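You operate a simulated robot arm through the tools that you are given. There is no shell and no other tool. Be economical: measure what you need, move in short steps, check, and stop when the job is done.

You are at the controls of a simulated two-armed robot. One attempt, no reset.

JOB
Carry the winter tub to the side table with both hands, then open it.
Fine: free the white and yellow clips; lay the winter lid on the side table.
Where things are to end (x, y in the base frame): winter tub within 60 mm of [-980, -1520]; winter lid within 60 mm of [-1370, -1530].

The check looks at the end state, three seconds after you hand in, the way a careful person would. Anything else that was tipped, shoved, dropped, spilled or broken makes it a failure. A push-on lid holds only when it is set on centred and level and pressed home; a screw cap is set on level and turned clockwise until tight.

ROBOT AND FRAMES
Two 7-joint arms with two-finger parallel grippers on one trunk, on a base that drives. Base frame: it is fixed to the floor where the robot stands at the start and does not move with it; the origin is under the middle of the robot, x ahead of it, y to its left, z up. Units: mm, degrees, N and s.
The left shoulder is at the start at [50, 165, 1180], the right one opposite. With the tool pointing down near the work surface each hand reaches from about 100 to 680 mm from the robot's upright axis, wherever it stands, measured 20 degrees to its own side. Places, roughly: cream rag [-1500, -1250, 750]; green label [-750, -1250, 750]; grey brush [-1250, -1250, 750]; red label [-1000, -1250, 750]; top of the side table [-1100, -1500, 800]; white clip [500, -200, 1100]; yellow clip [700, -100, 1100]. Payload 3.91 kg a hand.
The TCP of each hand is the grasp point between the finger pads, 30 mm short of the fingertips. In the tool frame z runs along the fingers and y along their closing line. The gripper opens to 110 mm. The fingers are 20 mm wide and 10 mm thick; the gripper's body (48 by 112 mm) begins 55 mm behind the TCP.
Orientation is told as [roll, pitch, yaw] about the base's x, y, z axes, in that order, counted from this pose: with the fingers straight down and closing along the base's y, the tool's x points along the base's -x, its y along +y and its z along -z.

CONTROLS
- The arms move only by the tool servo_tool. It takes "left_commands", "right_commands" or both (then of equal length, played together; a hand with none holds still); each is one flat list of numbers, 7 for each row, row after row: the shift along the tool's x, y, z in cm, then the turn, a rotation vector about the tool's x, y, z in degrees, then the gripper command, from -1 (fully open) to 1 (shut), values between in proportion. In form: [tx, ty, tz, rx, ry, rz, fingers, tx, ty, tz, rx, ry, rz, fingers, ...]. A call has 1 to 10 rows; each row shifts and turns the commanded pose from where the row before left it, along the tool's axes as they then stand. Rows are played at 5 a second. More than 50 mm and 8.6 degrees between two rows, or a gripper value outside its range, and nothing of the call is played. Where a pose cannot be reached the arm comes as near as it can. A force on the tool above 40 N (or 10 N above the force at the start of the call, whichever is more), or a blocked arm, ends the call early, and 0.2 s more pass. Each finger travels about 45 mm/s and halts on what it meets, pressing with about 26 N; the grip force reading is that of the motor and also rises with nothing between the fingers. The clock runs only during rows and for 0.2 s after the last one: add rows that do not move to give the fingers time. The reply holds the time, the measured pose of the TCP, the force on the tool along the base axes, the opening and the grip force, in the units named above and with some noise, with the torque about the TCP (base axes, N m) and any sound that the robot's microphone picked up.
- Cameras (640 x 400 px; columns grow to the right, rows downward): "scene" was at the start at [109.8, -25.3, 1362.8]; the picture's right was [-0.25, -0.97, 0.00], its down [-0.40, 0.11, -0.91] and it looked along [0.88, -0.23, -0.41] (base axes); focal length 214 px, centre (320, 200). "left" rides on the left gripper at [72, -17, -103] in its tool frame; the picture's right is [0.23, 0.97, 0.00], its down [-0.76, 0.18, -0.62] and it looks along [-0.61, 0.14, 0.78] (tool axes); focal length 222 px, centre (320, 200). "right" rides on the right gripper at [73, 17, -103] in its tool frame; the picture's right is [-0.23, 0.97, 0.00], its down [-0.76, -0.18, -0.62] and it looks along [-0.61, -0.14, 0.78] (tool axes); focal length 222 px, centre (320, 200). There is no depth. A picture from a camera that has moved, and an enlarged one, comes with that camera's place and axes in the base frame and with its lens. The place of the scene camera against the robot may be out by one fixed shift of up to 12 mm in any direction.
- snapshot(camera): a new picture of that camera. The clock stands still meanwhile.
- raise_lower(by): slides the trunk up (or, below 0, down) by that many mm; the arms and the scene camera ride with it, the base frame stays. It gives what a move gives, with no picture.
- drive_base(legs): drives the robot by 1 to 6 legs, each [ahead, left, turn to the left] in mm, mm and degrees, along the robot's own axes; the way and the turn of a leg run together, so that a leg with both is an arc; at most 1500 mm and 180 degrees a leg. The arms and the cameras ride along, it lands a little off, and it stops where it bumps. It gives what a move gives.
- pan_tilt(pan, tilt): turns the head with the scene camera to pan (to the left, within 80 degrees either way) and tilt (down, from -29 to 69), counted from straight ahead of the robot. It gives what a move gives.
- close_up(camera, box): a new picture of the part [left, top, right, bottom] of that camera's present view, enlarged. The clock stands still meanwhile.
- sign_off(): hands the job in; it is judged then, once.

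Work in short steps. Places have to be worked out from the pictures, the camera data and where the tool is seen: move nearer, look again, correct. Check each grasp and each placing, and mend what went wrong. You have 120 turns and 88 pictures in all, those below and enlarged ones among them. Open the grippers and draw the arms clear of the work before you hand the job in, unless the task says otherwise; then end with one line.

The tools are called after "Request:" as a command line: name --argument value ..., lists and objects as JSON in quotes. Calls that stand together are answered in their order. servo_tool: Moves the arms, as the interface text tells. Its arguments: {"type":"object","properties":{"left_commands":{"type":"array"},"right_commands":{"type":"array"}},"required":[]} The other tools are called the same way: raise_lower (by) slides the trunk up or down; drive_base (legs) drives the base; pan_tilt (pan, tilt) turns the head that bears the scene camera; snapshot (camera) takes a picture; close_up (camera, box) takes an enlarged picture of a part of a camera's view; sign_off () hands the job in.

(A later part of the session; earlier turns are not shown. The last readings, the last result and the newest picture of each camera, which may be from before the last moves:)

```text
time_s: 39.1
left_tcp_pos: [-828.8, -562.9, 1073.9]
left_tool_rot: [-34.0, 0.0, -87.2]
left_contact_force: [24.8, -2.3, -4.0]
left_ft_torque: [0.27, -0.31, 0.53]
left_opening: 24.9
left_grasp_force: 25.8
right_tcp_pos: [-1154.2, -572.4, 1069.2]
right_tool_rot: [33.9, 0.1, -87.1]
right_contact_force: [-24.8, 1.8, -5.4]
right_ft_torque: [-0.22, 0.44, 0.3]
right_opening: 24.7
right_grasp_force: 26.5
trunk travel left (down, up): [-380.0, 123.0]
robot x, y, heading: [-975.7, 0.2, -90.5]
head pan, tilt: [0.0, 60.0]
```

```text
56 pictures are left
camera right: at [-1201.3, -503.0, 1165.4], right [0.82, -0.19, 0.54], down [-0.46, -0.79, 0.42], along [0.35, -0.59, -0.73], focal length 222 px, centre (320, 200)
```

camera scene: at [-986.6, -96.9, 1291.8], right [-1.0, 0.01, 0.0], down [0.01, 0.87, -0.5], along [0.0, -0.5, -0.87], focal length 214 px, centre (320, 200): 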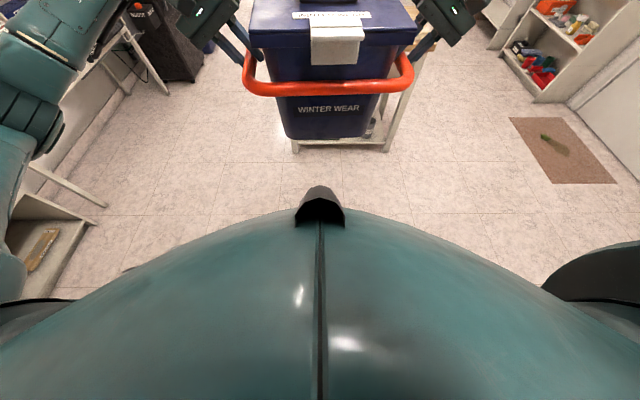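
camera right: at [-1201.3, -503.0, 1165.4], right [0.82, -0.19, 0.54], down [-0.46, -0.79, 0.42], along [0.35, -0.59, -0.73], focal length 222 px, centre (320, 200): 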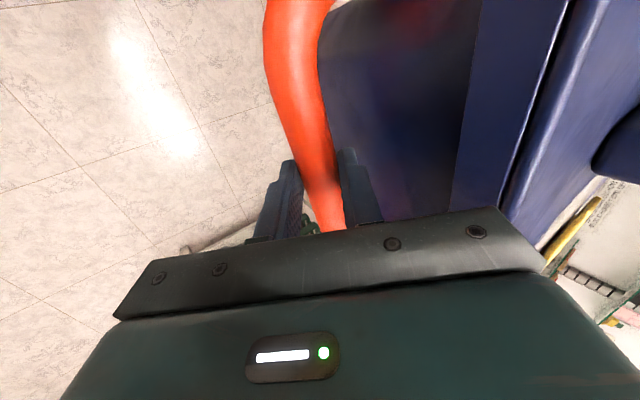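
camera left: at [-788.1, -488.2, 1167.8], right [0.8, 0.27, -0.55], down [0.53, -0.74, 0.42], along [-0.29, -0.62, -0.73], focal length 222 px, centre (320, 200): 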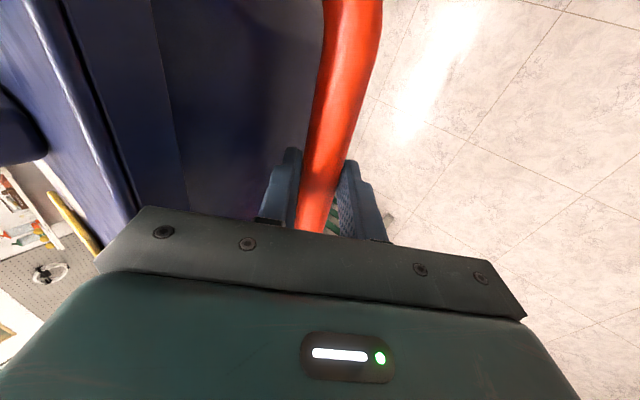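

Request:
servo_tool --left_commands '[0, 0.3, -0.2, 0, 0, 0, 1, 0, 0.3, -0.2, 0, 0, 0, 1, 0, 0, 0, 0, 0, 0, 1]' --right_commands '[0, -0.2, -0.13, 0, 0, 0, 1, 0, -0.2, -0.13, 0, 0, 0, 1, 0, 0, 0, 0, 0, 0, 1]'

Request:
pan_tilt --pan 0 --tilt 35

Request:
drive_base --legs '[[500, 0, 0]]'

Request:
snapshot --camera "scene"

```text
time_s: 39.9
left_tcp_pos: [-826.9, -560.0, 1072.6]
left_tool_rot: [-34.5, 0.0, -87.9]
left_contact_force: [-15.4, -4.4, -4.8]
left_ft_torque: [-0.29, 0.07, 0.9]
left_opening: 24.9
left_grasp_force: 26.2
right_tcp_pos: [-1153.3, -571.7, 1071.8]
right_tool_rot: [34.5, 0.2, -86.7]
right_contact_force: [16.6, 4.5, -4.3]
right_ft_torque: [0.3, 0.0, 0.49]
right_opening: 24.6
right_grasp_force: 25.6
trunk travel left (down, up): [-380.0, 123.0]
robot x, y, heading: [-974.5, 0.8, -90.4]
head pan, tilt: [0.0, 60.0]
```

```text
time_s: 40.8
left_tcp_pos: [-827.1, -560.2, 1074.2]
left_tool_rot: [-34.4, 0.1, -87.9]
left_contact_force: [-33.0, -2.6, -4.8]
left_ft_torque: [0.23, 0.3, 0.46]
left_opening: 25.3
left_grasp_force: 26.3
right_tcp_pos: [-1153.0, -571.7, 1071.1]
right_tool_rot: [34.3, 0.1, -86.8]
right_contact_force: [32.9, 3.1, -4.6]
right_ft_torque: [-0.29, -0.32, 0.12]
right_opening: 24.4
right_grasp_force: 25.5
trunk travel left (down, up): [-380.0, 123.0]
robot x, y, heading: [-977.8, 0.3, -90.3]
head pan, tilt: [0.0, 35.0]
```

```text
time_s: 43.7
left_tcp_pos: [-831.3, -1059.2, 1074.3]
left_tool_rot: [-34.4, 0.2, -87.8]
left_contact_force: [-31.9, -3.3, -4.7]
left_ft_torque: [0.18, 0.31, 0.54]
left_opening: 25.2
left_grasp_force: 26.2
right_tcp_pos: [-1159.5, -1068.6, 1070.0]
right_tool_rot: [34.1, 0.2, -86.9]
right_contact_force: [32.9, 3.5, -5.5]
right_ft_torque: [-0.12, -0.28, 0.19]
right_opening: 24.5
right_grasp_force: 25.7
trunk travel left (down, up): [-380.0, 123.0]
robot x, y, heading: [-977.6, -493.8, -90.5]
head pan, tilt: [0.0, 35.0]
```

```text
55 pictures are left
camera scene: at [-990.6, -616.4, 1326.0], right [-1.0, 0.01, 0.0], down [0.0, 0.57, -0.82], along [-0.01, -0.82, -0.57], focal length 214 px, centre (320, 200)
```

scene: 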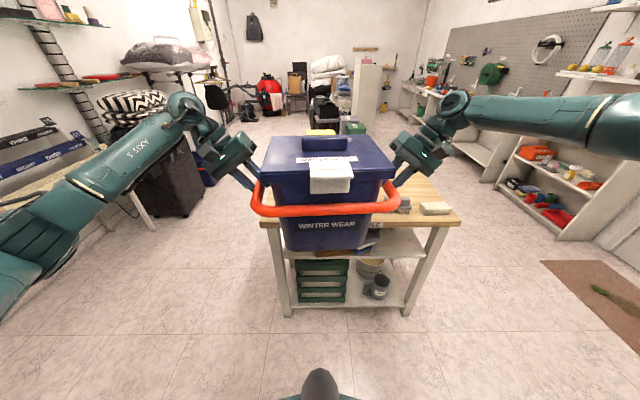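

The table top is clear under the path and the tub is well above it. I ease the side tension and drive ahead 250 mm.

Request:
servo_tool --left_commands '[0, -0.2, 0.13, 0, 0, 0, 1, 0, -0.1, 0.07, 0, 0, 0, 1, 0, 0, 0, 0, 0, 0, 1]'

Request:
drive_base --legs '[[250, 0, 0]]'

Request:
snapshot --camera "scene"

```text
time_s: 44.5
left_tcp_pos: [-834.6, -1060.6, 1073.5]
left_tool_rot: [-34.2, 0.1, -87.6]
left_contact_force: [12.9, -1.0, -5.9]
left_ft_torque: [0.43, -0.33, 0.37]
left_opening: 24.8
left_grasp_force: 25.8
right_tcp_pos: [-1160.9, -1069.0, 1070.8]
right_tool_rot: [34.1, 0.2, -87.0]
right_contact_force: [-13.0, 1.0, -4.0]
right_ft_torque: [-0.4, 0.15, 0.2]
right_opening: 24.8
right_grasp_force: 26.2
trunk travel left (down, up): [-380.0, 123.0]
robot x, y, heading: [-984.0, -494.5, -90.6]
head pan, tilt: [0.0, 35.0]
```

```text
time_s: 46.3
left_tcp_pos: [-833.9, -1308.8, 1072.1]
left_tool_rot: [-34.2, 0.2, -87.6]
left_contact_force: [23.9, -0.8, -4.7]
left_ft_torque: [0.37, -0.38, 0.37]
left_opening: 24.9
left_grasp_force: 25.9
right_tcp_pos: [-1162.0, -1319.8, 1070.9]
right_tool_rot: [34.0, 0.3, -86.8]
right_contact_force: [-22.3, 0.1, -5.7]
right_ft_torque: [-0.32, 0.36, 0.08]
right_opening: 24.5
right_grasp_force: 25.9
trunk travel left (down, up): [-380.0, 123.0]
robot x, y, heading: [-981.9, -747.1, -90.5]
head pan, tilt: [0.0, 35.0]
```

```text
54 pictures are left
camera scene: at [-992.1, -866.1, 1325.9], right [-1.0, 0.01, 0.0], down [0.0, 0.57, -0.82], along [-0.01, -0.82, -0.57], focal length 214 px, centre (320, 200)
```

scene: 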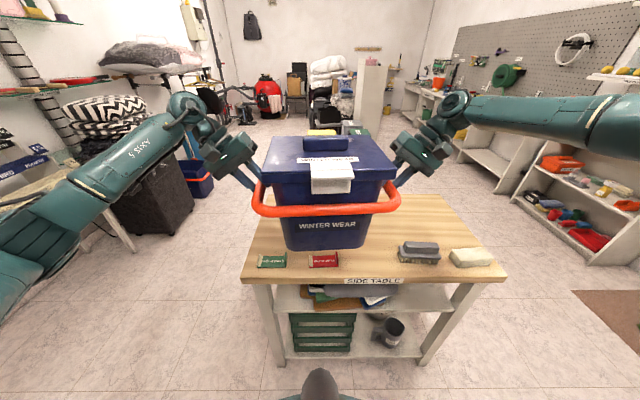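

The table's front edge is at y≈-1236; the tub is at about (-998,-1317). I drive ahead 180 mm and 17 mm left.

Request:
drive_base --legs '[[180, 17, 0]]'

Request:
pan_tilt --pan 0 --tilt 42

Request:
snapshot --camera "scene"

```text
time_s: 47.8
left_tcp_pos: [-819.5, -1489.9, 1072.8]
left_tool_rot: [-34.2, 0.2, -87.5]
left_contact_force: [-1.2, -2.4, -5.2]
left_ft_torque: [0.29, -0.03, 0.44]
left_opening: 24.9
left_grasp_force: 26.0
right_tcp_pos: [-1146.5, -1500.0, 1069.9]
right_tool_rot: [34.0, 0.2, -86.8]
right_contact_force: [0.7, 1.9, -5.1]
right_ft_torque: [-0.23, -0.04, 0.19]
right_opening: 24.6
right_grasp_force: 26.1
trunk travel left (down, up): [-380.0, 123.0]
robot x, y, heading: [-965.8, -925.0, -90.6]
head pan, tilt: [0.0, 35.0]
```

```text
time_s: 48.5
left_tcp_pos: [-819.1, -1489.8, 1073.8]
left_tool_rot: [-34.2, 0.1, -87.6]
left_contact_force: [-2.2, -1.4, -5.7]
left_ft_torque: [0.47, -0.04, 0.44]
left_opening: 25.0
left_grasp_force: 26.2
right_tcp_pos: [-1146.3, -1499.5, 1069.2]
right_tool_rot: [33.9, 0.2, -86.9]
right_contact_force: [2.5, 1.7, -4.9]
right_ft_torque: [-0.4, -0.01, 0.03]
right_opening: 24.6
right_grasp_force: 26.4
trunk travel left (down, up): [-380.0, 123.0]
robot x, y, heading: [-964.9, -926.4, -90.5]
head pan, tilt: [0.0, 42.0]
```

```text
53 pictures are left
camera scene: at [-976.4, -1041.2, 1315.6], right [-1.0, 0.01, 0.0], down [0.0, 0.67, -0.74], along [-0.01, -0.74, -0.67], focal length 214 px, centre (320, 200)
```

scene: 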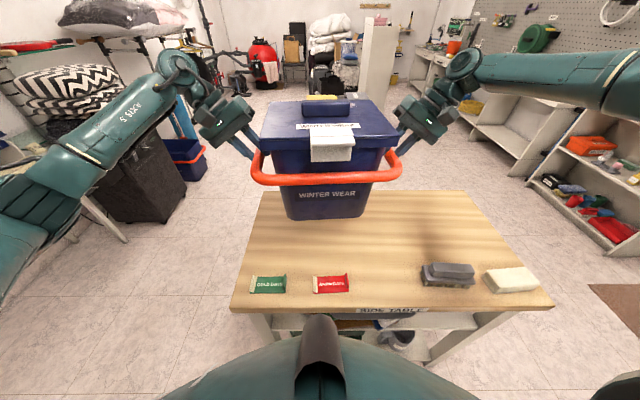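

The tub is above the table at about (-983,-1497). I lower it with the trunk in stages, watching the load.

Request:
raise_lower --by -100

Request:
close_up --camera "scene" --box '[200, 60, 460, 300]'

```text
time_s: 49.9
left_tcp_pos: [-817.6, -1488.2, 974.0]
left_tool_rot: [-34.2, 0.0, -87.7]
left_contact_force: [-1.8, -2.0, -5.4]
left_ft_torque: [0.14, -0.06, 0.5]
left_opening: 24.9
left_grasp_force: 26.1
right_tcp_pos: [-1145.6, -1498.7, 969.3]
right_tool_rot: [33.9, 0.2, -86.9]
right_contact_force: [1.6, 2.5, -5.1]
right_ft_torque: [-0.18, 0.01, 0.2]
right_opening: 24.8
right_grasp_force: 26.0
trunk travel left (down, up): [-280.0, 223.0]
robot x, y, heading: [-968.7, -924.8, -90.3]
head pan, tilt: [0.0, 42.0]
```

```text
1.67 times, centred on (330, 180) of scene
camera zoom: at [-976.4, -1041.0, 1215.6], right [-1.0, 0.01, 0.0], down [0.0, 0.67, -0.74], along [-0.01, -0.74, -0.67], focal length 358 px, centre (303, 233)
```

zoom: 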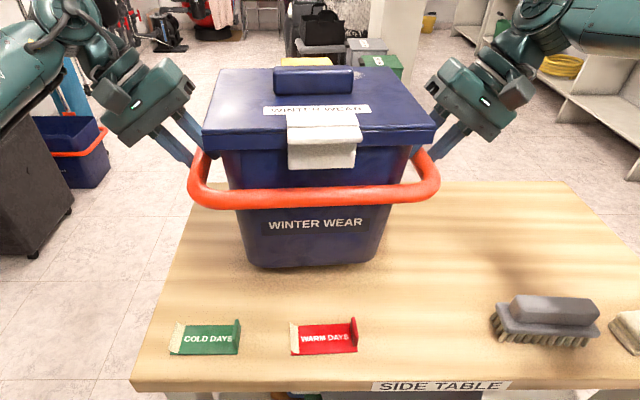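

Request:
raise_lower --by -20

Request:
raise_lower --by -10

Request:
raise_lower --by -8

```text
time_s: 50.5
left_tcp_pos: [-819.1, -1488.9, 953.0]
left_tool_rot: [-34.2, 0.1, -87.5]
left_contact_force: [-0.9, -2.8, -4.9]
left_ft_torque: [0.14, -0.04, 0.58]
left_opening: 24.9
left_grasp_force: 25.9
right_tcp_pos: [-1145.9, -1499.0, 949.8]
right_tool_rot: [33.9, 0.2, -86.9]
right_contact_force: [1.8, 2.8, -4.8]
right_ft_torque: [-0.13, 0.04, 0.25]
right_opening: 24.7
right_grasp_force: 26.3
trunk travel left (down, up): [-260.0, 243.0]
robot x, y, heading: [-969.0, -930.8, -90.5]
head pan, tilt: [0.0, 42.0]
```

```text
time_s: 51.1
left_tcp_pos: [-816.8, -1488.7, 945.0]
left_tool_rot: [-34.4, -0.2, -87.5]
left_contact_force: [2.2, -3.4, -1.2]
left_ft_torque: [-0.22, -0.03, 0.7]
left_opening: 24.8
left_grasp_force: 26.1
right_tcp_pos: [-1145.8, -1498.9, 945.5]
right_tool_rot: [34.0, -0.2, -86.9]
right_contact_force: [-0.6, 5.3, 10.1]
right_ft_torque: [-0.22, -0.1, 0.32]
right_opening: 24.8
right_grasp_force: 25.9
trunk travel left (down, up): [-250.0, 253.0]
robot x, y, heading: [-968.6, -920.9, -90.2]
head pan, tilt: [0.0, 42.0]
```

```text
time_s: 51.7
left_tcp_pos: [-819.0, -1485.7, 943.3]
left_tool_rot: [-34.8, -0.7, -87.5]
left_contact_force: [1.1, -8.3, 27.0]
left_ft_torque: [0.21, 0.28, 0.53]
left_opening: 25.6
left_grasp_force: 26.3
right_tcp_pos: [-1143.0, -1498.1, 941.9]
right_tool_rot: [34.3, -0.7, -86.8]
right_contact_force: [6.8, -5.8, 30.8]
right_ft_torque: [-0.1, -0.44, 0.03]
right_opening: 24.8
right_grasp_force: 26.0
trunk travel left (down, up): [-242.0, 261.0]
robot x, y, heading: [-965.1, -922.6, -90.4]
head pan, tilt: [0.0, 42.0]
```

The tub is down and pressed with about 30 N a hand. I ease up 6 mm, open both grippers to 50 mm and withdraw along the approach lines.

Request:
raise_lower --by 6

Request:
servo_tool --left_commands '[0, 0, 0, 0, 0, 0, 0.4, 0, 0, 0, 0, 0, 0, 0.2, 0, 0, 0, 0, 0, 0, 0.09, 0, 0, -1, 0, 0, 0, 0.09, 0, 0, -2, 0, 0, 0, 0.09, 0, 0, -3, 0, 0, 0, 0.09, 0, 0, -3, 0, 0, 0, 0.09, 0, 0, -3, 0, 0, 0, 0.09]' --right_commands '[0, 0, 0, 0, 0, 0, 0.4, 0, 0, 0, 0, 0, 0, 0.2, 0, 0, 0, 0, 0, 0, 0.09, 0, 0, -1, 0, 0, 0, 0.09, 0, 0, -2, 0, 0, 0, 0.09, 0, 0, -3, 0, 0, 0, 0.09, 0, 0, -3, 0, 0, 0, 0.09, 0, 0, -3, 0, 0, 0, 0.09]'

Request:
snapshot --camera "scene"

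```text
time_s: 52.2
left_tcp_pos: [-819.5, -1485.9, 942.3]
left_tool_rot: [-34.2, 0.0, -87.9]
left_contact_force: [-8.2, -3.2, 12.2]
left_ft_torque: [0.14, 0.16, 0.47]
left_opening: 24.9
left_grasp_force: 25.9
right_tcp_pos: [-1143.9, -1497.3, 940.5]
right_tool_rot: [34.1, -0.1, -86.7]
right_contact_force: [16.1, -6.4, 15.7]
right_ft_torque: [-0.77, -0.3, -0.32]
right_opening: 24.6
right_grasp_force: 26.0
trunk travel left (down, up): [-248.0, 255.0]
robot x, y, heading: [-963.5, -926.8, -90.5]
head pan, tilt: [0.0, 42.0]
```

```text
time_s: 54.0
left_tcp_pos: [-751.3, -1486.7, 1042.4]
left_tool_rot: [-34.2, 0.1, -87.6]
left_contact_force: [0.4, -0.1, -0.1]
left_ft_torque: [0.01, 0.0, -0.01]
left_opening: 49.9
left_grasp_force: 0.2
right_tcp_pos: [-1213.7, -1502.4, 1037.6]
right_tool_rot: [34.0, 0.2, -86.8]
right_contact_force: [-0.8, 0.8, -0.2]
right_ft_torque: [0.05, 0.03, 0.01]
right_opening: 50.1
right_grasp_force: 0.0
trunk travel left (down, up): [-248.0, 255.0]
robot x, y, heading: [-967.9, -926.0, -90.3]
head pan, tilt: [0.0, 42.0]
```

```text
51 pictures are left
camera scene: at [-976.4, -1040.1, 1183.6], right [-1.0, 0.01, 0.0], down [0.0, 0.67, -0.74], along [-0.01, -0.74, -0.67], focal length 214 px, centre (320, 200)
```

scene: 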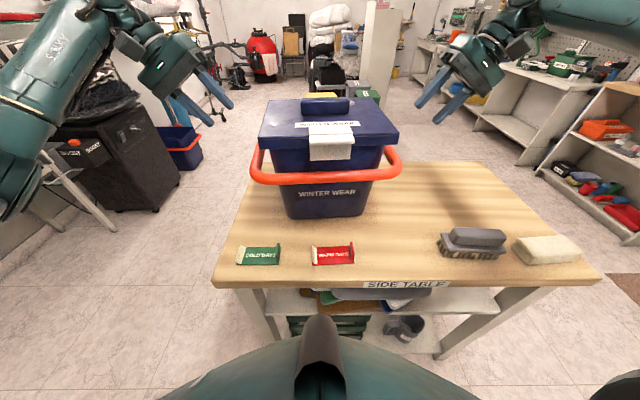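

The tub stands on the table at about (-982,-1495). Now I study the clips and the lid up close.

Request:
close_up --camera "scene" --box '[240, 80, 420, 200]'

Request:
close_up --camera "scene" --box '[290, 110, 370, 170]'

```text
3.33 times, centred on (330, 140) of scene
camera zoom: at [-976.4, -1040.1, 1183.6], right [-1.0, 0.01, 0.0], down [0.0, 0.67, -0.74], along [-0.01, -0.74, -0.67], focal length 715 px, centre (287, 400)
```

zoom: 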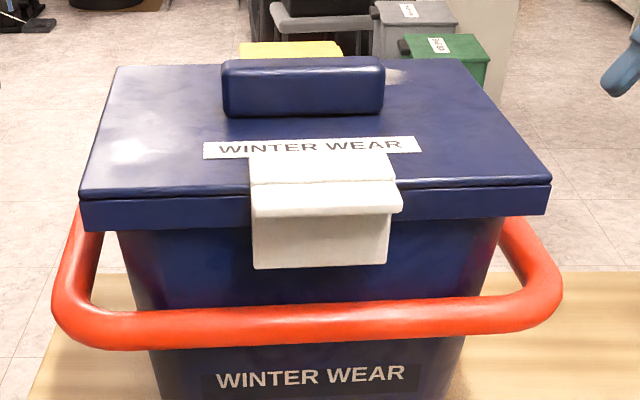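

```text
6.67 times, centred on (330, 140) of scene
camera zoom: at [-976.4, -1040.1, 1183.6], right [-1.0, 0.01, 0.0], down [0.0, 0.67, -0.74], along [-0.01, -0.74, -0.67], focal length 1430 px, centre (253, 600)
```

zoom: 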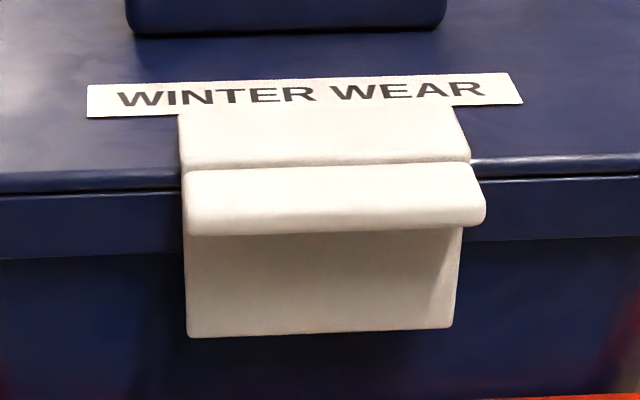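

The clip has a plate over the lid, a plate on the side and a protruding lip. The yellow one faces away, so I will work from the table's left end, where both clips show in profile. I raise the trunk, back off and pull the hands in.

Request:
raise_lower --by 100

Request:
drive_base --legs '[[-300, 0, 0]]'

Request:
servo_tool --left_commands '[4.5, 0, 0, 0, 0, 0, -0.5, 4.5, 0, 0, 0, 0, 0, -0.5, 4.5, 0, 0, 0, 0, 0, -0.5, 4.5, 0, 0, 0, 0, 0, -0.5]' --right_commands '[4.5, 0, 0, 0, 0, 0, -0.5, 4.5, 0, 0, 0, 0, 0, -0.5, 4.5, 0, 0, 0, 0, 0, -0.5, 4.5, 0, 0, 0, 0, 0, -0.5]'

Request:
drive_base --legs '[[0, 620, 0], [0, 0, -45], [0, 0, -45]]'

Request:
pan_tilt --pan 60 --tilt 30

Request:
snapshot --camera "scene"

```text
time_s: 55.4
left_tcp_pos: [-751.8, -1485.7, 1141.0]
left_tool_rot: [-34.2, 0.0, -87.6]
left_contact_force: [0.0, -1.0, -0.7]
left_ft_torque: [-0.01, -0.03, 0.01]
left_opening: 50.2
left_grasp_force: 0.1
right_tcp_pos: [-1213.5, -1502.7, 1139.0]
right_tool_rot: [33.9, 0.1, -86.8]
right_contact_force: [0.3, 0.1, -0.2]
right_ft_torque: [0.01, 0.0, 0.0]
right_opening: 50.5
right_grasp_force: 0.1
trunk travel left (down, up): [-348.0, 155.0]
robot x, y, heading: [-966.5, -924.9, -90.3]
head pan, tilt: [0.0, 42.0]
```

```text
time_s: 57.4
left_tcp_pos: [-748.9, -1186.3, 1142.5]
left_tool_rot: [-34.2, -0.1, -87.7]
left_contact_force: [-0.4, 0.1, 1.0]
left_ft_torque: [-0.04, -0.01, -0.01]
left_opening: 50.1
left_grasp_force: 0.0
right_tcp_pos: [-1213.2, -1201.2, 1138.6]
right_tool_rot: [34.0, 0.1, -87.0]
right_contact_force: [0.3, 0.2, 0.3]
right_ft_torque: [-0.02, -0.07, -0.04]
right_opening: 50.1
right_grasp_force: 0.1
trunk travel left (down, up): [-348.0, 155.0]
robot x, y, heading: [-961.6, -626.2, -90.9]
head pan, tilt: [0.0, 42.0]
```

```text
time_s: 58.4
left_tcp_pos: [-756.6, -1006.7, 1142.1]
left_tool_rot: [-34.2, -0.1, -87.7]
left_contact_force: [0.1, -0.1, -0.3]
left_ft_torque: [-0.05, -0.02, 0.0]
left_opening: 82.4
left_grasp_force: 0.1
right_tcp_pos: [-1221.4, -1021.8, 1137.0]
right_tool_rot: [33.9, 0.1, -87.1]
right_contact_force: [0.0, -0.5, 0.5]
right_ft_torque: [-0.02, 0.04, -0.01]
right_opening: 82.4
right_grasp_force: 0.0
trunk travel left (down, up): [-348.0, 155.0]
robot x, y, heading: [-961.3, -626.6, -90.5]
head pan, tilt: [0.0, 42.0]
```

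```text
time_s: 68.4
left_tcp_pos: [-725.6, -840.8, 1141.7]
left_tool_rot: [-34.3, 0.0, -177.3]
left_contact_force: [-0.2, -0.2, -0.9]
left_ft_torque: [-0.03, -0.02, -0.01]
left_opening: 82.5
left_grasp_force: 0.1
right_tcp_pos: [-742.5, -376.0, 1137.2]
right_tool_rot: [34.0, 0.1, -176.7]
right_contact_force: [0.3, -0.1, 0.2]
right_ft_torque: [-0.01, 0.0, 0.0]
right_opening: 82.3
right_grasp_force: 0.0
trunk travel left (down, up): [-348.0, 155.0]
robot x, y, heading: [-343.2, -633.0, 179.7]
head pan, tilt: [0.0, 42.0]
```

```text
time_s: 69.7
left_tcp_pos: [-725.1, -840.9, 1141.5]
left_tool_rot: [-34.2, 0.1, -177.4]
left_contact_force: [-0.5, 0.0, 0.1]
left_ft_torque: [0.02, -0.02, -0.03]
left_opening: 82.5
left_grasp_force: 0.1
right_tcp_pos: [-742.5, -376.6, 1137.3]
right_tool_rot: [34.0, 0.2, -176.7]
right_contact_force: [0.3, 0.4, -0.1]
right_ft_torque: [0.0, 0.0, 0.03]
right_opening: 82.5
right_grasp_force: 0.0
trunk travel left (down, up): [-348.0, 155.0]
robot x, y, heading: [-343.6, -631.0, 180.0]
head pan, tilt: [60.0, 30.0]
```

```text
48 pictures are left
camera scene: at [-427.8, -710.9, 1301.9], right [-0.86, 0.5, 0.0], down [0.25, 0.43, -0.87], along [-0.44, -0.75, -0.5], focal length 214 px, centre (320, 200)
```

scene: 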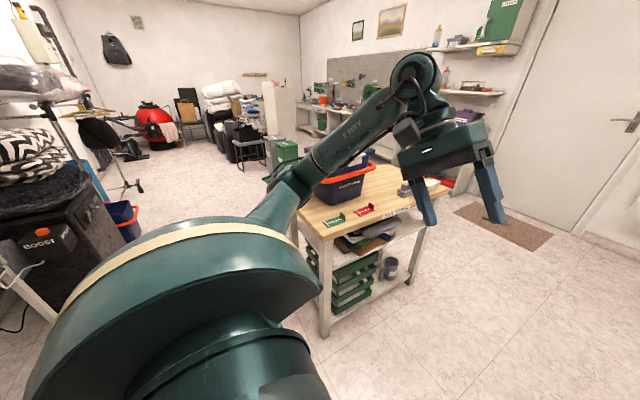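

The way along the table's end looks free. I slide left 865 mm to face the tub's left side.

Request:
drive_base --legs '[[0, 865, 0]]'

Request:
pan_tilt --pan 0 --tilt 30

Request:
snapshot --camera "scene"

Request:
close_up --camera "scene" --box '[220, 130, 420, 270]'

```text
time_s: 77.7
left_tcp_pos: [-728.0, -1705.4, 1142.3]
left_tool_rot: [-34.2, -0.1, -177.3]
left_contact_force: [0.5, -0.2, 0.5]
left_ft_torque: [0.01, 0.01, 0.01]
left_opening: 82.4
left_grasp_force: 0.0
right_tcp_pos: [-745.7, -1240.4, 1137.9]
right_tool_rot: [34.0, 0.1, -176.6]
right_contact_force: [0.7, -0.1, 0.3]
right_ft_torque: [-0.01, 0.0, -0.01]
right_opening: 82.5
right_grasp_force: 0.0
trunk travel left (down, up): [-348.0, 155.0]
robot x, y, heading: [-344.7, -1497.9, 180.0]
head pan, tilt: [60.0, 30.0]
```

```text
time_s: 79.0
left_tcp_pos: [-728.4, -1705.4, 1142.0]
left_tool_rot: [-34.2, -0.1, -177.3]
left_contact_force: [-0.6, -0.3, 0.7]
left_ft_torque: [-0.01, 0.01, -0.01]
left_opening: 82.6
left_grasp_force: 0.1
right_tcp_pos: [-745.6, -1241.1, 1137.3]
right_tool_rot: [34.0, 0.1, -176.6]
right_contact_force: [0.4, 0.1, -0.6]
right_ft_torque: [-0.02, -0.02, 0.04]
right_opening: 82.4
right_grasp_force: 0.0
trunk travel left (down, up): [-348.0, 155.0]
robot x, y, heading: [-348.4, -1497.2, 180.0]
head pan, tilt: [0.0, 30.0]
```

```text
47 pictures are left
camera scene: at [-475.4, -1496.6, 1302.0], right [0.0, 1.0, 0.0], down [0.5, 0.0, -0.87], along [-0.87, 0.0, -0.5], focal length 214 px, centre (320, 200)
```

scene: 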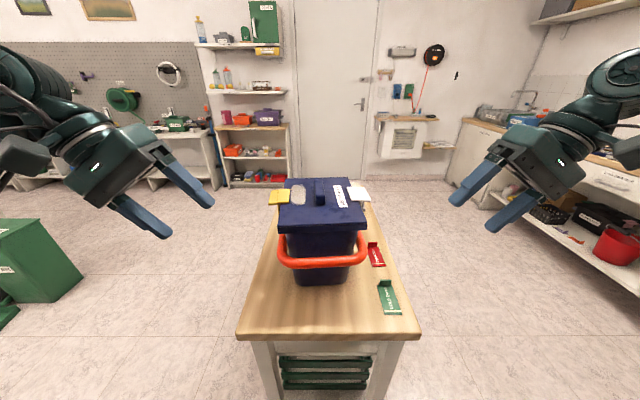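

```text
2.86 times, centred on (320, 200) of scene
camera zoom: at [-475.4, -1496.6, 1302.0], right [0.0, 1.0, 0.0], down [0.5, 0.0, -0.87], along [-0.87, 0.0, -0.5], focal length 613 px, centre (320, 200)
```

zoom: 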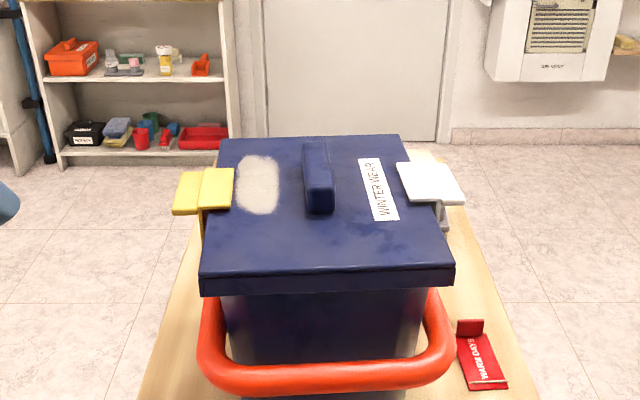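

Both clips are visible from the end. I lower the trunk to see their profile.

Request:
raise_lower --by -230

Request:
pan_tilt --pan 0 --tilt 15

Request:
close_up --camera "scene" --box '[250, 150, 390, 260]'

```text
time_s: 81.4
left_tcp_pos: [-727.9, -1705.5, 912.2]
left_tool_rot: [-34.2, -0.1, -177.2]
left_contact_force: [0.3, -0.6, -0.1]
left_ft_torque: [0.03, -0.02, 0.0]
left_opening: 82.6
left_grasp_force: 0.1
right_tcp_pos: [-745.6, -1241.5, 907.6]
right_tool_rot: [33.9, 0.1, -176.6]
right_contact_force: [-1.2, 0.1, 0.5]
right_ft_torque: [-0.01, 0.0, 0.0]
right_opening: 82.7
right_grasp_force: 0.0
trunk travel left (down, up): [-118.0, 385.0]
robot x, y, heading: [-345.5, -1496.6, 179.7]
head pan, tilt: [0.0, 30.0]
```

```text
time_s: 82.2
left_tcp_pos: [-727.6, -1705.1, 911.9]
left_tool_rot: [-34.2, -0.1, -177.3]
left_contact_force: [-0.5, -0.8, -0.6]
left_ft_torque: [-0.02, -0.01, 0.0]
left_opening: 82.4
left_grasp_force: 0.1
right_tcp_pos: [-745.6, -1241.1, 907.2]
right_tool_rot: [34.0, 0.2, -176.6]
right_contact_force: [0.7, 0.5, 0.1]
right_ft_torque: [-0.01, -0.03, -0.01]
right_opening: 82.5
right_grasp_force: 0.1
trunk travel left (down, up): [-118.0, 385.0]
robot x, y, heading: [-346.3, -1497.4, 179.7]
head pan, tilt: [0.0, 15.0]
```

```text
3.64 times, centred on (320, 205) of scene
camera zoom: at [-478.3, -1496.5, 1096.1], right [0.0, 1.0, 0.0], down [0.26, 0.0, -0.97], along [-0.97, 0.0, -0.26], focal length 780 px, centre (320, 182)
```

zoom: 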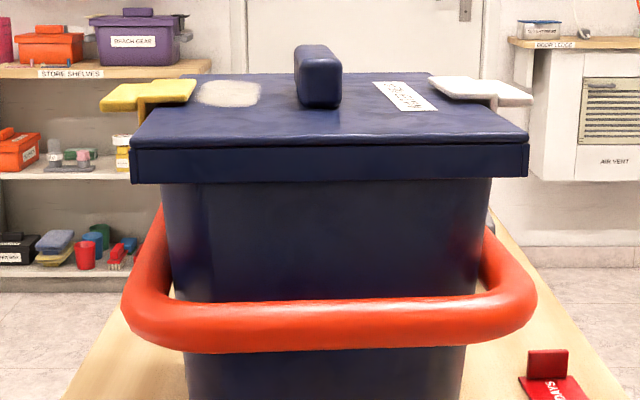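

In profile each clip hooks over the lid edge and has an outward lip, so it should pivot outward on the tub. I will push both hooks outward at once from inside with closed, tilted fingertips, so the side forces cancel. First I raise the trunk, close the fingers and drive nearer.

Request:
raise_lower --by 270

Request:
drive_base --legs '[[110, 0, 0]]'

Request:
servo_tool --left_commands '[0, 0, 0, 0, 0, 0, 1, 0, 0, 0, 0, 0, 0, 1, 0, 0, 0, 0, 0, 0, 1, 0, 0, 0, 0, 0, 0, 1, 0, 0, 0, 0, 0, 0, 1]' --right_commands '[0, 0, 0, 0, 0, 0, 1, 0, 0, 0, 0, 0, 0, 1, 0, 0, 0, 0, 0, 0, 1, 0, 0, 0, 0, 0, 0, 1, 0, 0, 0, 0, 0, 0, 1]'

```text
time_s: 84.9
left_tcp_pos: [-728.1, -1705.5, 1181.1]
left_tool_rot: [-34.2, 0.0, -177.3]
left_contact_force: [0.6, -0.2, 0.5]
left_ft_torque: [0.02, -0.01, -0.01]
left_opening: 82.4
left_grasp_force: 0.0
right_tcp_pos: [-745.4, -1240.1, 1177.9]
right_tool_rot: [34.0, 0.1, -176.6]
right_contact_force: [0.3, -0.5, 0.6]
right_ft_torque: [-0.01, -0.03, 0.01]
right_opening: 82.6
right_grasp_force: 0.1
trunk travel left (down, up): [-388.0, 115.0]
robot x, y, heading: [-349.1, -1493.8, 179.8]
head pan, tilt: [0.0, 15.0]
```

```text
time_s: 86.1
left_tcp_pos: [-838.0, -1704.9, 1182.4]
left_tool_rot: [-34.2, 0.1, -177.3]
left_contact_force: [-0.8, 0.0, -0.1]
left_ft_torque: [0.04, -0.03, 0.01]
left_opening: 82.5
left_grasp_force: 0.1
right_tcp_pos: [-854.8, -1240.0, 1177.7]
right_tool_rot: [33.9, 0.2, -176.6]
right_contact_force: [-0.6, -0.2, -0.7]
right_ft_torque: [-0.01, -0.02, 0.0]
right_opening: 82.7
right_grasp_force: 0.0
trunk travel left (down, up): [-388.0, 115.0]
robot x, y, heading: [-457.8, -1496.6, 179.9]
head pan, tilt: [0.0, 15.0]
```

```text
time_s: 87.3
left_tcp_pos: [-837.7, -1705.8, 1182.5]
left_tool_rot: [-34.2, 0.0, -177.2]
left_contact_force: [-0.4, 0.8, 0.2]
left_ft_torque: [-0.01, 0.05, -0.01]
left_opening: 0.0
left_grasp_force: 22.8
right_tcp_pos: [-854.6, -1241.1, 1178.2]
right_tool_rot: [34.0, 0.1, -176.6]
right_contact_force: [0.5, -0.6, 0.5]
right_ft_torque: [-0.01, -0.02, 0.0]
right_opening: 0.1
right_grasp_force: 23.1
trunk travel left (down, up): [-388.0, 115.0]
robot x, y, heading: [-454.3, -1494.3, 179.6]
head pan, tilt: [0.0, 15.0]
```

Request:
servo_tool --left_commands '[-2.37, -1.05, 2.455, 0, 0, 0, 1, -2.37, -1.05, 2.455, 0, 0, 0, 1, -2.37, -1.05, 2.455, 0, 0, 0, 1, -2.37, -1.05, 2.455, 0, 0, 0, 1, -2.37, -1.05, 2.455, 0, 0, 0, 1, -2.37, -1.05, 2.455, 0, 0, 0, 1, 0, 0, 0, 0, 0, 0, 1]' --right_commands '[-2.58, 1.565, 2.72, 0, 0, 0, 1, -2.58, 1.565, 2.72, 0, 0, 0, 1, -2.58, 1.565, 2.72, 0, 0, 0, 1, -2.58, 1.565, 2.72, 0, 0, 0, 1, -2.58, 1.565, 2.72, 0, 0, 0, 1, -2.58, 1.565, 2.72, 0, 0, 0, 1, 0, 0, 0, 0, 0, 0, 1]'

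Request:
pan_tilt --pan 0 --tilt 40

Request:
snapshot --camera "right"

Request:
snapshot --camera "left"

Request:
close_up --camera "scene" --box '[210, 80, 430, 240]'

```text
time_s: 88.9
left_tcp_pos: [-984.7, -1576.2, 1094.5]
left_tool_rot: [-34.2, -0.2, -177.3]
left_contact_force: [0.5, -0.9, 0.1]
left_ft_torque: [0.04, -0.03, 0.02]
left_opening: 0.1
left_grasp_force: 26.6
right_tcp_pos: [-983.9, -1403.0, 1099.0]
right_tool_rot: [34.1, 0.1, -176.6]
right_contact_force: [0.0, 0.3, 0.1]
right_ft_torque: [0.02, 0.01, 0.06]
right_opening: 0.2
right_grasp_force: 26.5
right hand out of reach, approached as far as the arm can: row 6
trunk travel left (down, up): [-388.0, 115.0]
robot x, y, heading: [-453.7, -1494.4, 179.7]
head pan, tilt: [0.0, 15.0]
```

```text
time_s: 89.8
left_tcp_pos: [-986.4, -1576.8, 1095.4]
left_tool_rot: [-34.2, 0.0, -177.4]
left_contact_force: [0.2, 0.1, -0.2]
left_ft_torque: [0.01, 0.01, 0.0]
left_opening: 0.0
left_grasp_force: 25.8
right_tcp_pos: [-984.4, -1402.2, 1099.7]
right_tool_rot: [34.1, 0.0, -176.6]
right_contact_force: [-0.8, -0.3, -0.3]
right_ft_torque: [0.02, -0.01, 0.0]
right_opening: 0.0
right_grasp_force: 26.1
trunk travel left (down, up): [-388.0, 115.0]
robot x, y, heading: [-453.8, -1493.5, 180.0]
head pan, tilt: [0.0, 40.0]
```

```text
44 pictures are left
camera right: at [-914.5, -1355.5, 1194.4], right [-0.18, -0.82, 0.54], down [-0.79, 0.45, 0.42], along [-0.59, -0.35, -0.73], focal length 222 px, centre (320, 200)
```

right: 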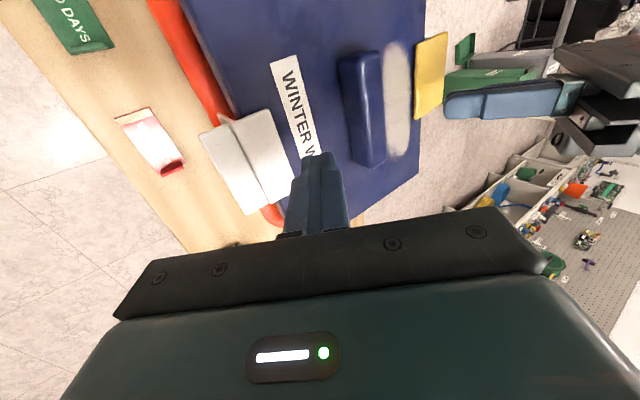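

```text
43 pictures are left
camera left: at [-911.1, -1617.8, 1189.3], right [0.26, -0.79, -0.55], down [-0.74, -0.53, 0.42], along [-0.62, 0.29, -0.73], focal length 222 px, centre (320, 200)
```

left: 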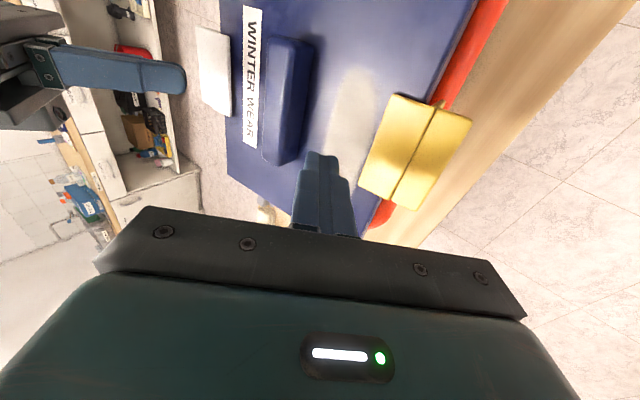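

```text
2.50 times, centred on (320, 160) of scene
camera zoom: at [-579.3, -1496.3, 1326.7], right [0.0, 1.0, 0.0], down [0.64, 0.0, -0.77], along [-0.77, 0.0, -0.64], focal length 536 px, centre (320, 300)
```

zoom: 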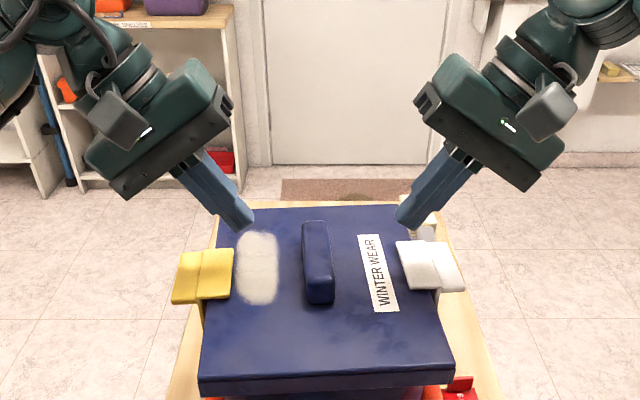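

Both closed fingertips are just inside the hooks (white inner edge y≈-1413, yellow y≈-1579). I lower them close to the lid.

Request:
servo_tool --left_commands '[0.2, 0.81, 1.03, 0, 0, 0, 1, 0.2, 0.81, 1.03, 0, 0, 0, 1, 0.2, 0.81, 1.03, 0, 0, 0, 1]' --right_commands '[0.25, -0.5, 1.42, 0, 0, 0, 1, 0.25, -0.5, 1.42, 0, 0, 0, 1, 0.25, -0.5, 1.42, 0, 0, 0, 1]'

Request:
close_up --camera "right" --box '[180, 60, 420, 240]'

Request:
close_up --camera "left" --box '[220, 60, 480, 240]'

Request:
close_up --camera "scene" --box '[240, 130, 400, 230]'

```text
time_s: 90.6
left_tcp_pos: [-981.0, -1579.7, 1054.2]
left_tool_rot: [-34.3, -0.1, -177.3]
left_contact_force: [-0.3, -0.8, 1.3]
left_ft_torque: [-0.01, 0.03, 0.02]
left_opening: 0.0
left_grasp_force: 26.4
right_tcp_pos: [-972.5, -1410.5, 1055.7]
right_tool_rot: [33.9, 0.1, -176.6]
right_contact_force: [0.1, 0.8, 0.5]
right_ft_torque: [-0.02, -0.03, 0.0]
right_opening: 0.0
right_grasp_force: 26.1
right hand out of reach, approached as far as the arm can: row 2
trunk travel left (down, up): [-388.0, 115.0]
robot x, y, heading: [-458.3, -1492.0, 179.9]
head pan, tilt: [0.0, 40.0]
```

```text
2.22 times, centred on (300, 150) of right
camera zoom: at [-902.0, -1363.2, 1151.6], right [-0.18, -0.82, 0.54], down [-0.79, 0.45, 0.42], along [-0.59, -0.35, -0.73], focal length 494 px, centre (364, 311)
```

zoom: 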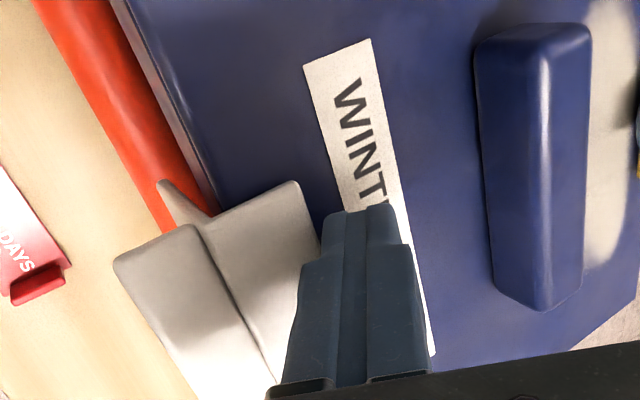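

```text
2.22 times, centred on (350, 150) of left
camera zoom: at [-905.0, -1620.5, 1149.7], right [0.26, -0.79, -0.55], down [-0.74, -0.53, 0.42], along [-0.62, 0.29, -0.73], focal length 494 px, centre (253, 311)
```

zoom: 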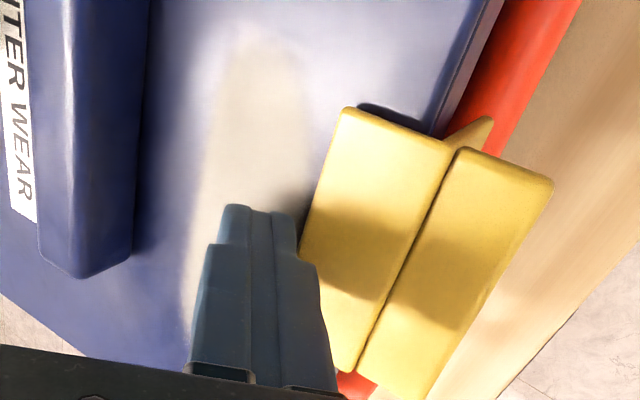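

```text
4.00 times, centred on (320, 180) of scene
camera zoom: at [-579.3, -1496.3, 1326.6], right [0.0, 1.0, 0.0], down [0.64, 0.0, -0.77], along [-0.77, 0.0, -0.64], focal length 858 px, centre (320, 280)
```

zoom: 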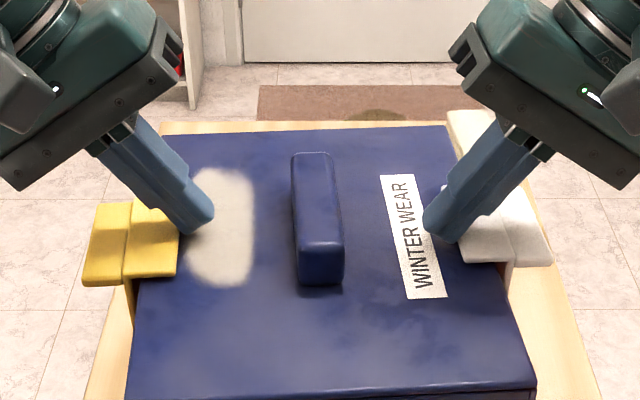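

Well placed. I come down 8 mm in small steps until the fingertips touch the lid.

Request:
servo_tool --left_commands '[0, 0.168, 0.25, 0, 0, 0, 1, 0, 0.168, 0.25, 0, 0, 0, 1, 0, 0.112, 0.166, 0, 0, 0, 1]' --right_commands '[0, -0.168, 0.25, 0, 0, 0, 1, 0, -0.168, 0.25, 0, 0, 0, 1, 0, -0.112, 0.166, 0, 0, 0, 1]'

```text
time_s: 91.4
left_tcp_pos: [-978.6, -1578.7, 1051.3]
left_tool_rot: [-34.3, -0.3, -177.3]
left_contact_force: [-2.3, -2.9, 11.3]
left_ft_torque: [0.0, 0.06, -0.01]
left_opening: 0.2
left_grasp_force: 26.5
right_tcp_pos: [-971.0, -1410.4, 1051.3]
right_tool_rot: [34.1, -0.2, -176.8]
right_contact_force: [-3.9, 3.2, 9.4]
right_ft_torque: [-0.02, 0.05, -0.08]
right_opening: 0.1
right_grasp_force: 26.0
right hand out of reach, approached as far as the arm can: row 1
trunk travel left (down, up): [-388.0, 115.0]
robot x, y, heading: [-454.5, -1496.4, 179.8]
head pan, tilt: [0.0, 40.0]
```

Both tips touch the lid at z≈1021. I lift off 1.5 mm and push both hooks outward together.

Request:
servo_tool --left_commands '[0, -0.084, -0.124, 0, 0, 0, 1, 0, 0.414, -0.279, 0, 0, 0, 1, 0, 0.414, -0.279, 0, 0, 0, 1, 0, 0.33, -0.223, 0, 0, 0, 1, 0, 0, 0, 0, 0, 0, 1]' --right_commands '[0, 0.084, -0.124, 0, 0, 0, 1, 0, -0.414, -0.279, 0, 0, 0, 1, 0, -0.414, -0.279, 0, 0, 0, 1, 0, -0.33, -0.223, 0, 0, 0, 1, 0, 0, 0, 0, 0, 0, 1]'

Request:
close_up --camera "scene" --box '[240, 130, 400, 230]'

```text
time_s: 92.6
left_tcp_pos: [-976.7, -1592.9, 1053.1]
left_tool_rot: [-34.6, -0.5, -177.2]
left_contact_force: [-2.4, 5.7, 25.6]
left_ft_torque: [0.23, -0.18, 0.07]
left_opening: 0.0
left_grasp_force: 26.1
right_tcp_pos: [-969.6, -1396.9, 1053.0]
right_tool_rot: [34.2, -0.3, -176.7]
right_contact_force: [-2.3, -5.4, 21.8]
right_ft_torque: [-0.19, 0.29, 0.05]
right_opening: 0.2
right_grasp_force: 25.9
trunk travel left (down, up): [-388.0, 115.0]
robot x, y, heading: [-455.0, -1495.6, 179.7]
head pan, tilt: [0.0, 40.0]
```

```text
4.00 times, centred on (320, 180) of scene
camera zoom: at [-575.7, -1496.1, 1327.3], right [0.0, 1.0, 0.0], down [0.64, 0.0, -0.77], along [-0.77, 0.0, -0.64], focal length 858 px, centre (320, 280)
```

zoom: 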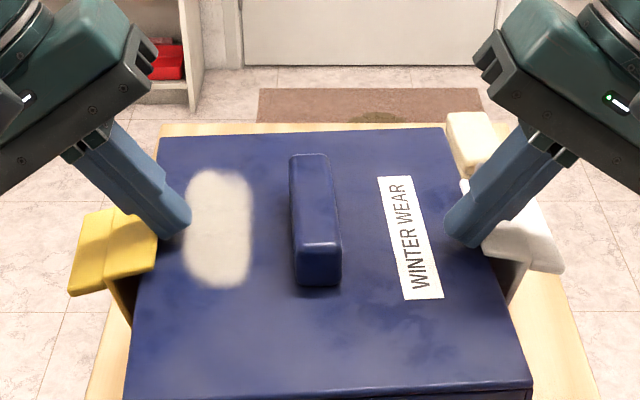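

The hooks are swinging outward. I rise 4 mm to take off the down-force and push on 20 mm more.

Request:
servo_tool --left_commands '[0, -0.224, -0.33, 0, 0, 0, 1, 0, 0.414, -0.279, 0, 0, 0, 1, 0, 0.414, -0.279, 0, 0, 0, 1, 0, 0.414, -0.279, 0, 0, 0, 1, 0, 0.414, -0.279, 0, 0, 0, 1, 0, 0, 0, 0, 0, 0, 1]' --right_commands '[0, 0.224, -0.33, 0, 0, 0, 1, 0, -0.414, -0.279, 0, 0, 0, 1, 0, -0.414, -0.279, 0, 0, 0, 1, 0, -0.414, -0.279, 0, 0, 0, 1, 0, -0.414, -0.279, 0, 0, 0, 1, 0, 0, 0, 0, 0, 0, 1]'

Request:
close_up --camera "scene" --box '[240, 130, 400, 230]'

```text
time_s: 94.0
left_tcp_pos: [-978.1, -1612.6, 1052.7]
left_tool_rot: [-34.3, 0.0, -177.3]
left_contact_force: [0.2, -1.3, -0.2]
left_ft_torque: [0.01, -0.02, -0.01]
left_opening: 0.0
left_grasp_force: 25.9
right_tcp_pos: [-973.4, -1376.3, 1053.5]
right_tool_rot: [33.9, 0.0, -176.6]
right_contact_force: [-0.3, 0.2, -1.6]
right_ft_torque: [0.0, 0.02, 0.0]
right_opening: 0.3
right_grasp_force: 25.5
trunk travel left (down, up): [-388.0, 115.0]
robot x, y, heading: [-451.5, -1494.3, 179.7]
head pan, tilt: [0.0, 40.0]
```

```text
4.00 times, centred on (320, 180) of scene
camera zoom: at [-579.2, -1496.3, 1326.6], right [0.0, 1.0, 0.0], down [0.64, 0.0, -0.77], along [-0.77, 0.0, -0.64], focal length 858 px, centre (320, 280)
```

zoom: 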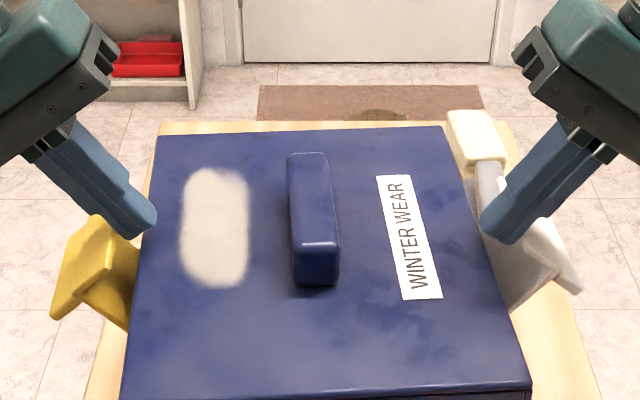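

The clips have tilted well out and the force is gone. I push a further 25 mm outward, slightly down, to swing them fully open.

Request:
servo_tool --left_commands '[0, 0.5, -0.16, 0, 0, 0, 1, 0, 0.5, -0.16, 0, 0, 0, 1, 0, 0.5, -0.16, 0, 0, 0, 1, 0, 0.5, -0.16, 0, 0, 0, 1, 0, 0.5, -0.16, 0, 0, 0, 1, 0, 0, 0, 0, 0, 0, 1]' --right_commands '[0, -0.5, -0.16, 0, 0, 0, 1, 0, -0.5, -0.16, 0, 0, 0, 1, 0, -0.5, -0.16, 0, 0, 0, 1, 0, -0.5, -0.16, 0, 0, 0, 1, 0, -0.5, -0.16, 0, 0, 0, 1, 0, 0, 0, 0, 0, 0, 1]'

Request:
close_up --camera "scene" --box '[230, 130, 410, 250]'

```text
time_s: 95.4
left_tcp_pos: [-976.7, -1639.1, 1046.7]
left_tool_rot: [-34.1, 0.1, -177.3]
left_contact_force: [0.2, 0.3, 0.7]
left_ft_torque: [-0.04, -0.06, -0.02]
left_opening: 0.1
left_grasp_force: 25.6
right_tcp_pos: [-974.7, -1351.5, 1046.2]
right_tool_rot: [34.0, 0.0, -176.6]
right_contact_force: [-0.6, 0.1, -0.9]
right_ft_torque: [0.03, 0.03, 0.01]
right_opening: 0.3
right_grasp_force: 26.0
trunk travel left (down, up): [-388.0, 115.0]
robot x, y, heading: [-456.6, -1493.1, 180.1]
head pan, tilt: [0.0, 40.0]
```

```text
3.33 times, centred on (320, 190) of scene
camera zoom: at [-579.2, -1496.3, 1326.6], right [0.0, 1.0, 0.0], down [0.64, 0.0, -0.77], along [-0.77, 0.0, -0.64], focal length 715 px, centre (320, 233)
```

zoom: 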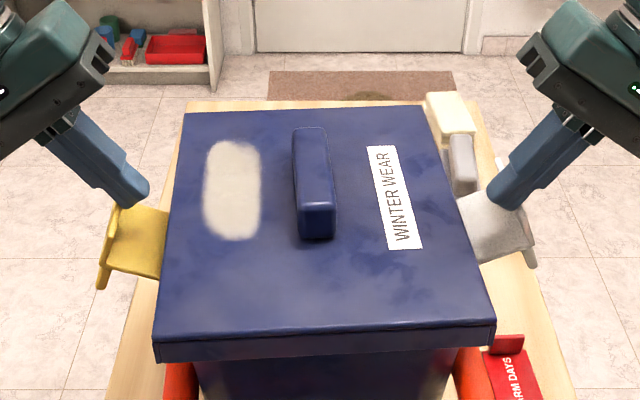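

Both clips lie open. I lift the hands clear and check that they stay.

Request:
servo_tool --left_commands '[0, -1.12, -1.66, 0, 0, 0, 1, 0, -1.12, -1.66, 0, 0, 0, 1, 0, -1.12, -1.66, 0, 0, 0, 1, 0, 0, -4, 0, 0, 0, 1, 0, 0, -4, 0, 0, 0, 1, 0, 0, 0, 0, 0, 0, 1, 0, 0, 0, 0, 0, 0, 1]' --right_commands '[0, 1.12, -1.66, 0, 0, 0, 1, 0, 1.12, -1.66, 0, 0, 0, 1, 0, 1.12, -1.66, 0, 0, 0, 1, 0, 0, -4, 0, 0, 0, 1, 0, 0, -4, 0, 0, 0, 1, 0, 0, 0, 0, 0, 0, 1, 0, 0, 0, 0, 0, 0, 1]'

Request:
close_up --camera "scene" --box '[200, 110, 440, 270]'

```text
time_s: 97.0
left_tcp_pos: [-975.4, -1684.0, 1170.2]
left_tool_rot: [-34.3, 0.1, -177.2]
left_contact_force: [0.2, 0.0, -0.7]
left_ft_torque: [-0.02, 0.04, -0.04]
left_opening: 0.2
left_grasp_force: 25.7
right_tcp_pos: [-976.7, -1306.6, 1172.6]
right_tool_rot: [34.0, 0.1, -176.6]
right_contact_force: [-0.7, -0.2, -0.6]
right_ft_torque: [0.01, 0.01, 0.0]
right_opening: 0.0
right_grasp_force: 26.3
trunk travel left (down, up): [-388.0, 115.0]
robot x, y, heading: [-452.8, -1499.3, 179.6]
head pan, tilt: [0.0, 40.0]
```

```text
2.50 times, centred on (320, 190) of scene
camera zoom: at [-579.1, -1496.2, 1326.6], right [0.0, 1.0, 0.0], down [0.64, 0.0, -0.77], along [-0.77, 0.0, -0.64], focal length 536 px, centre (320, 225)
```

zoom: 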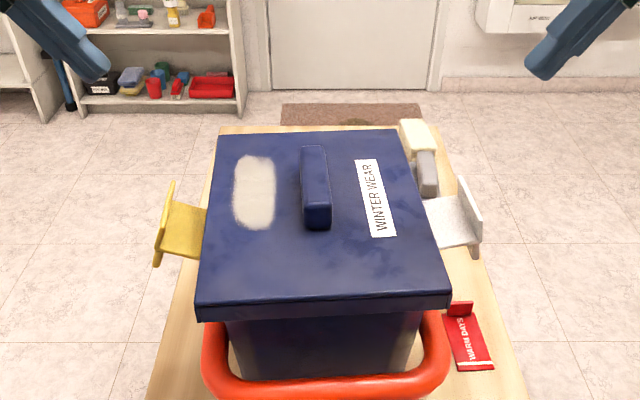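

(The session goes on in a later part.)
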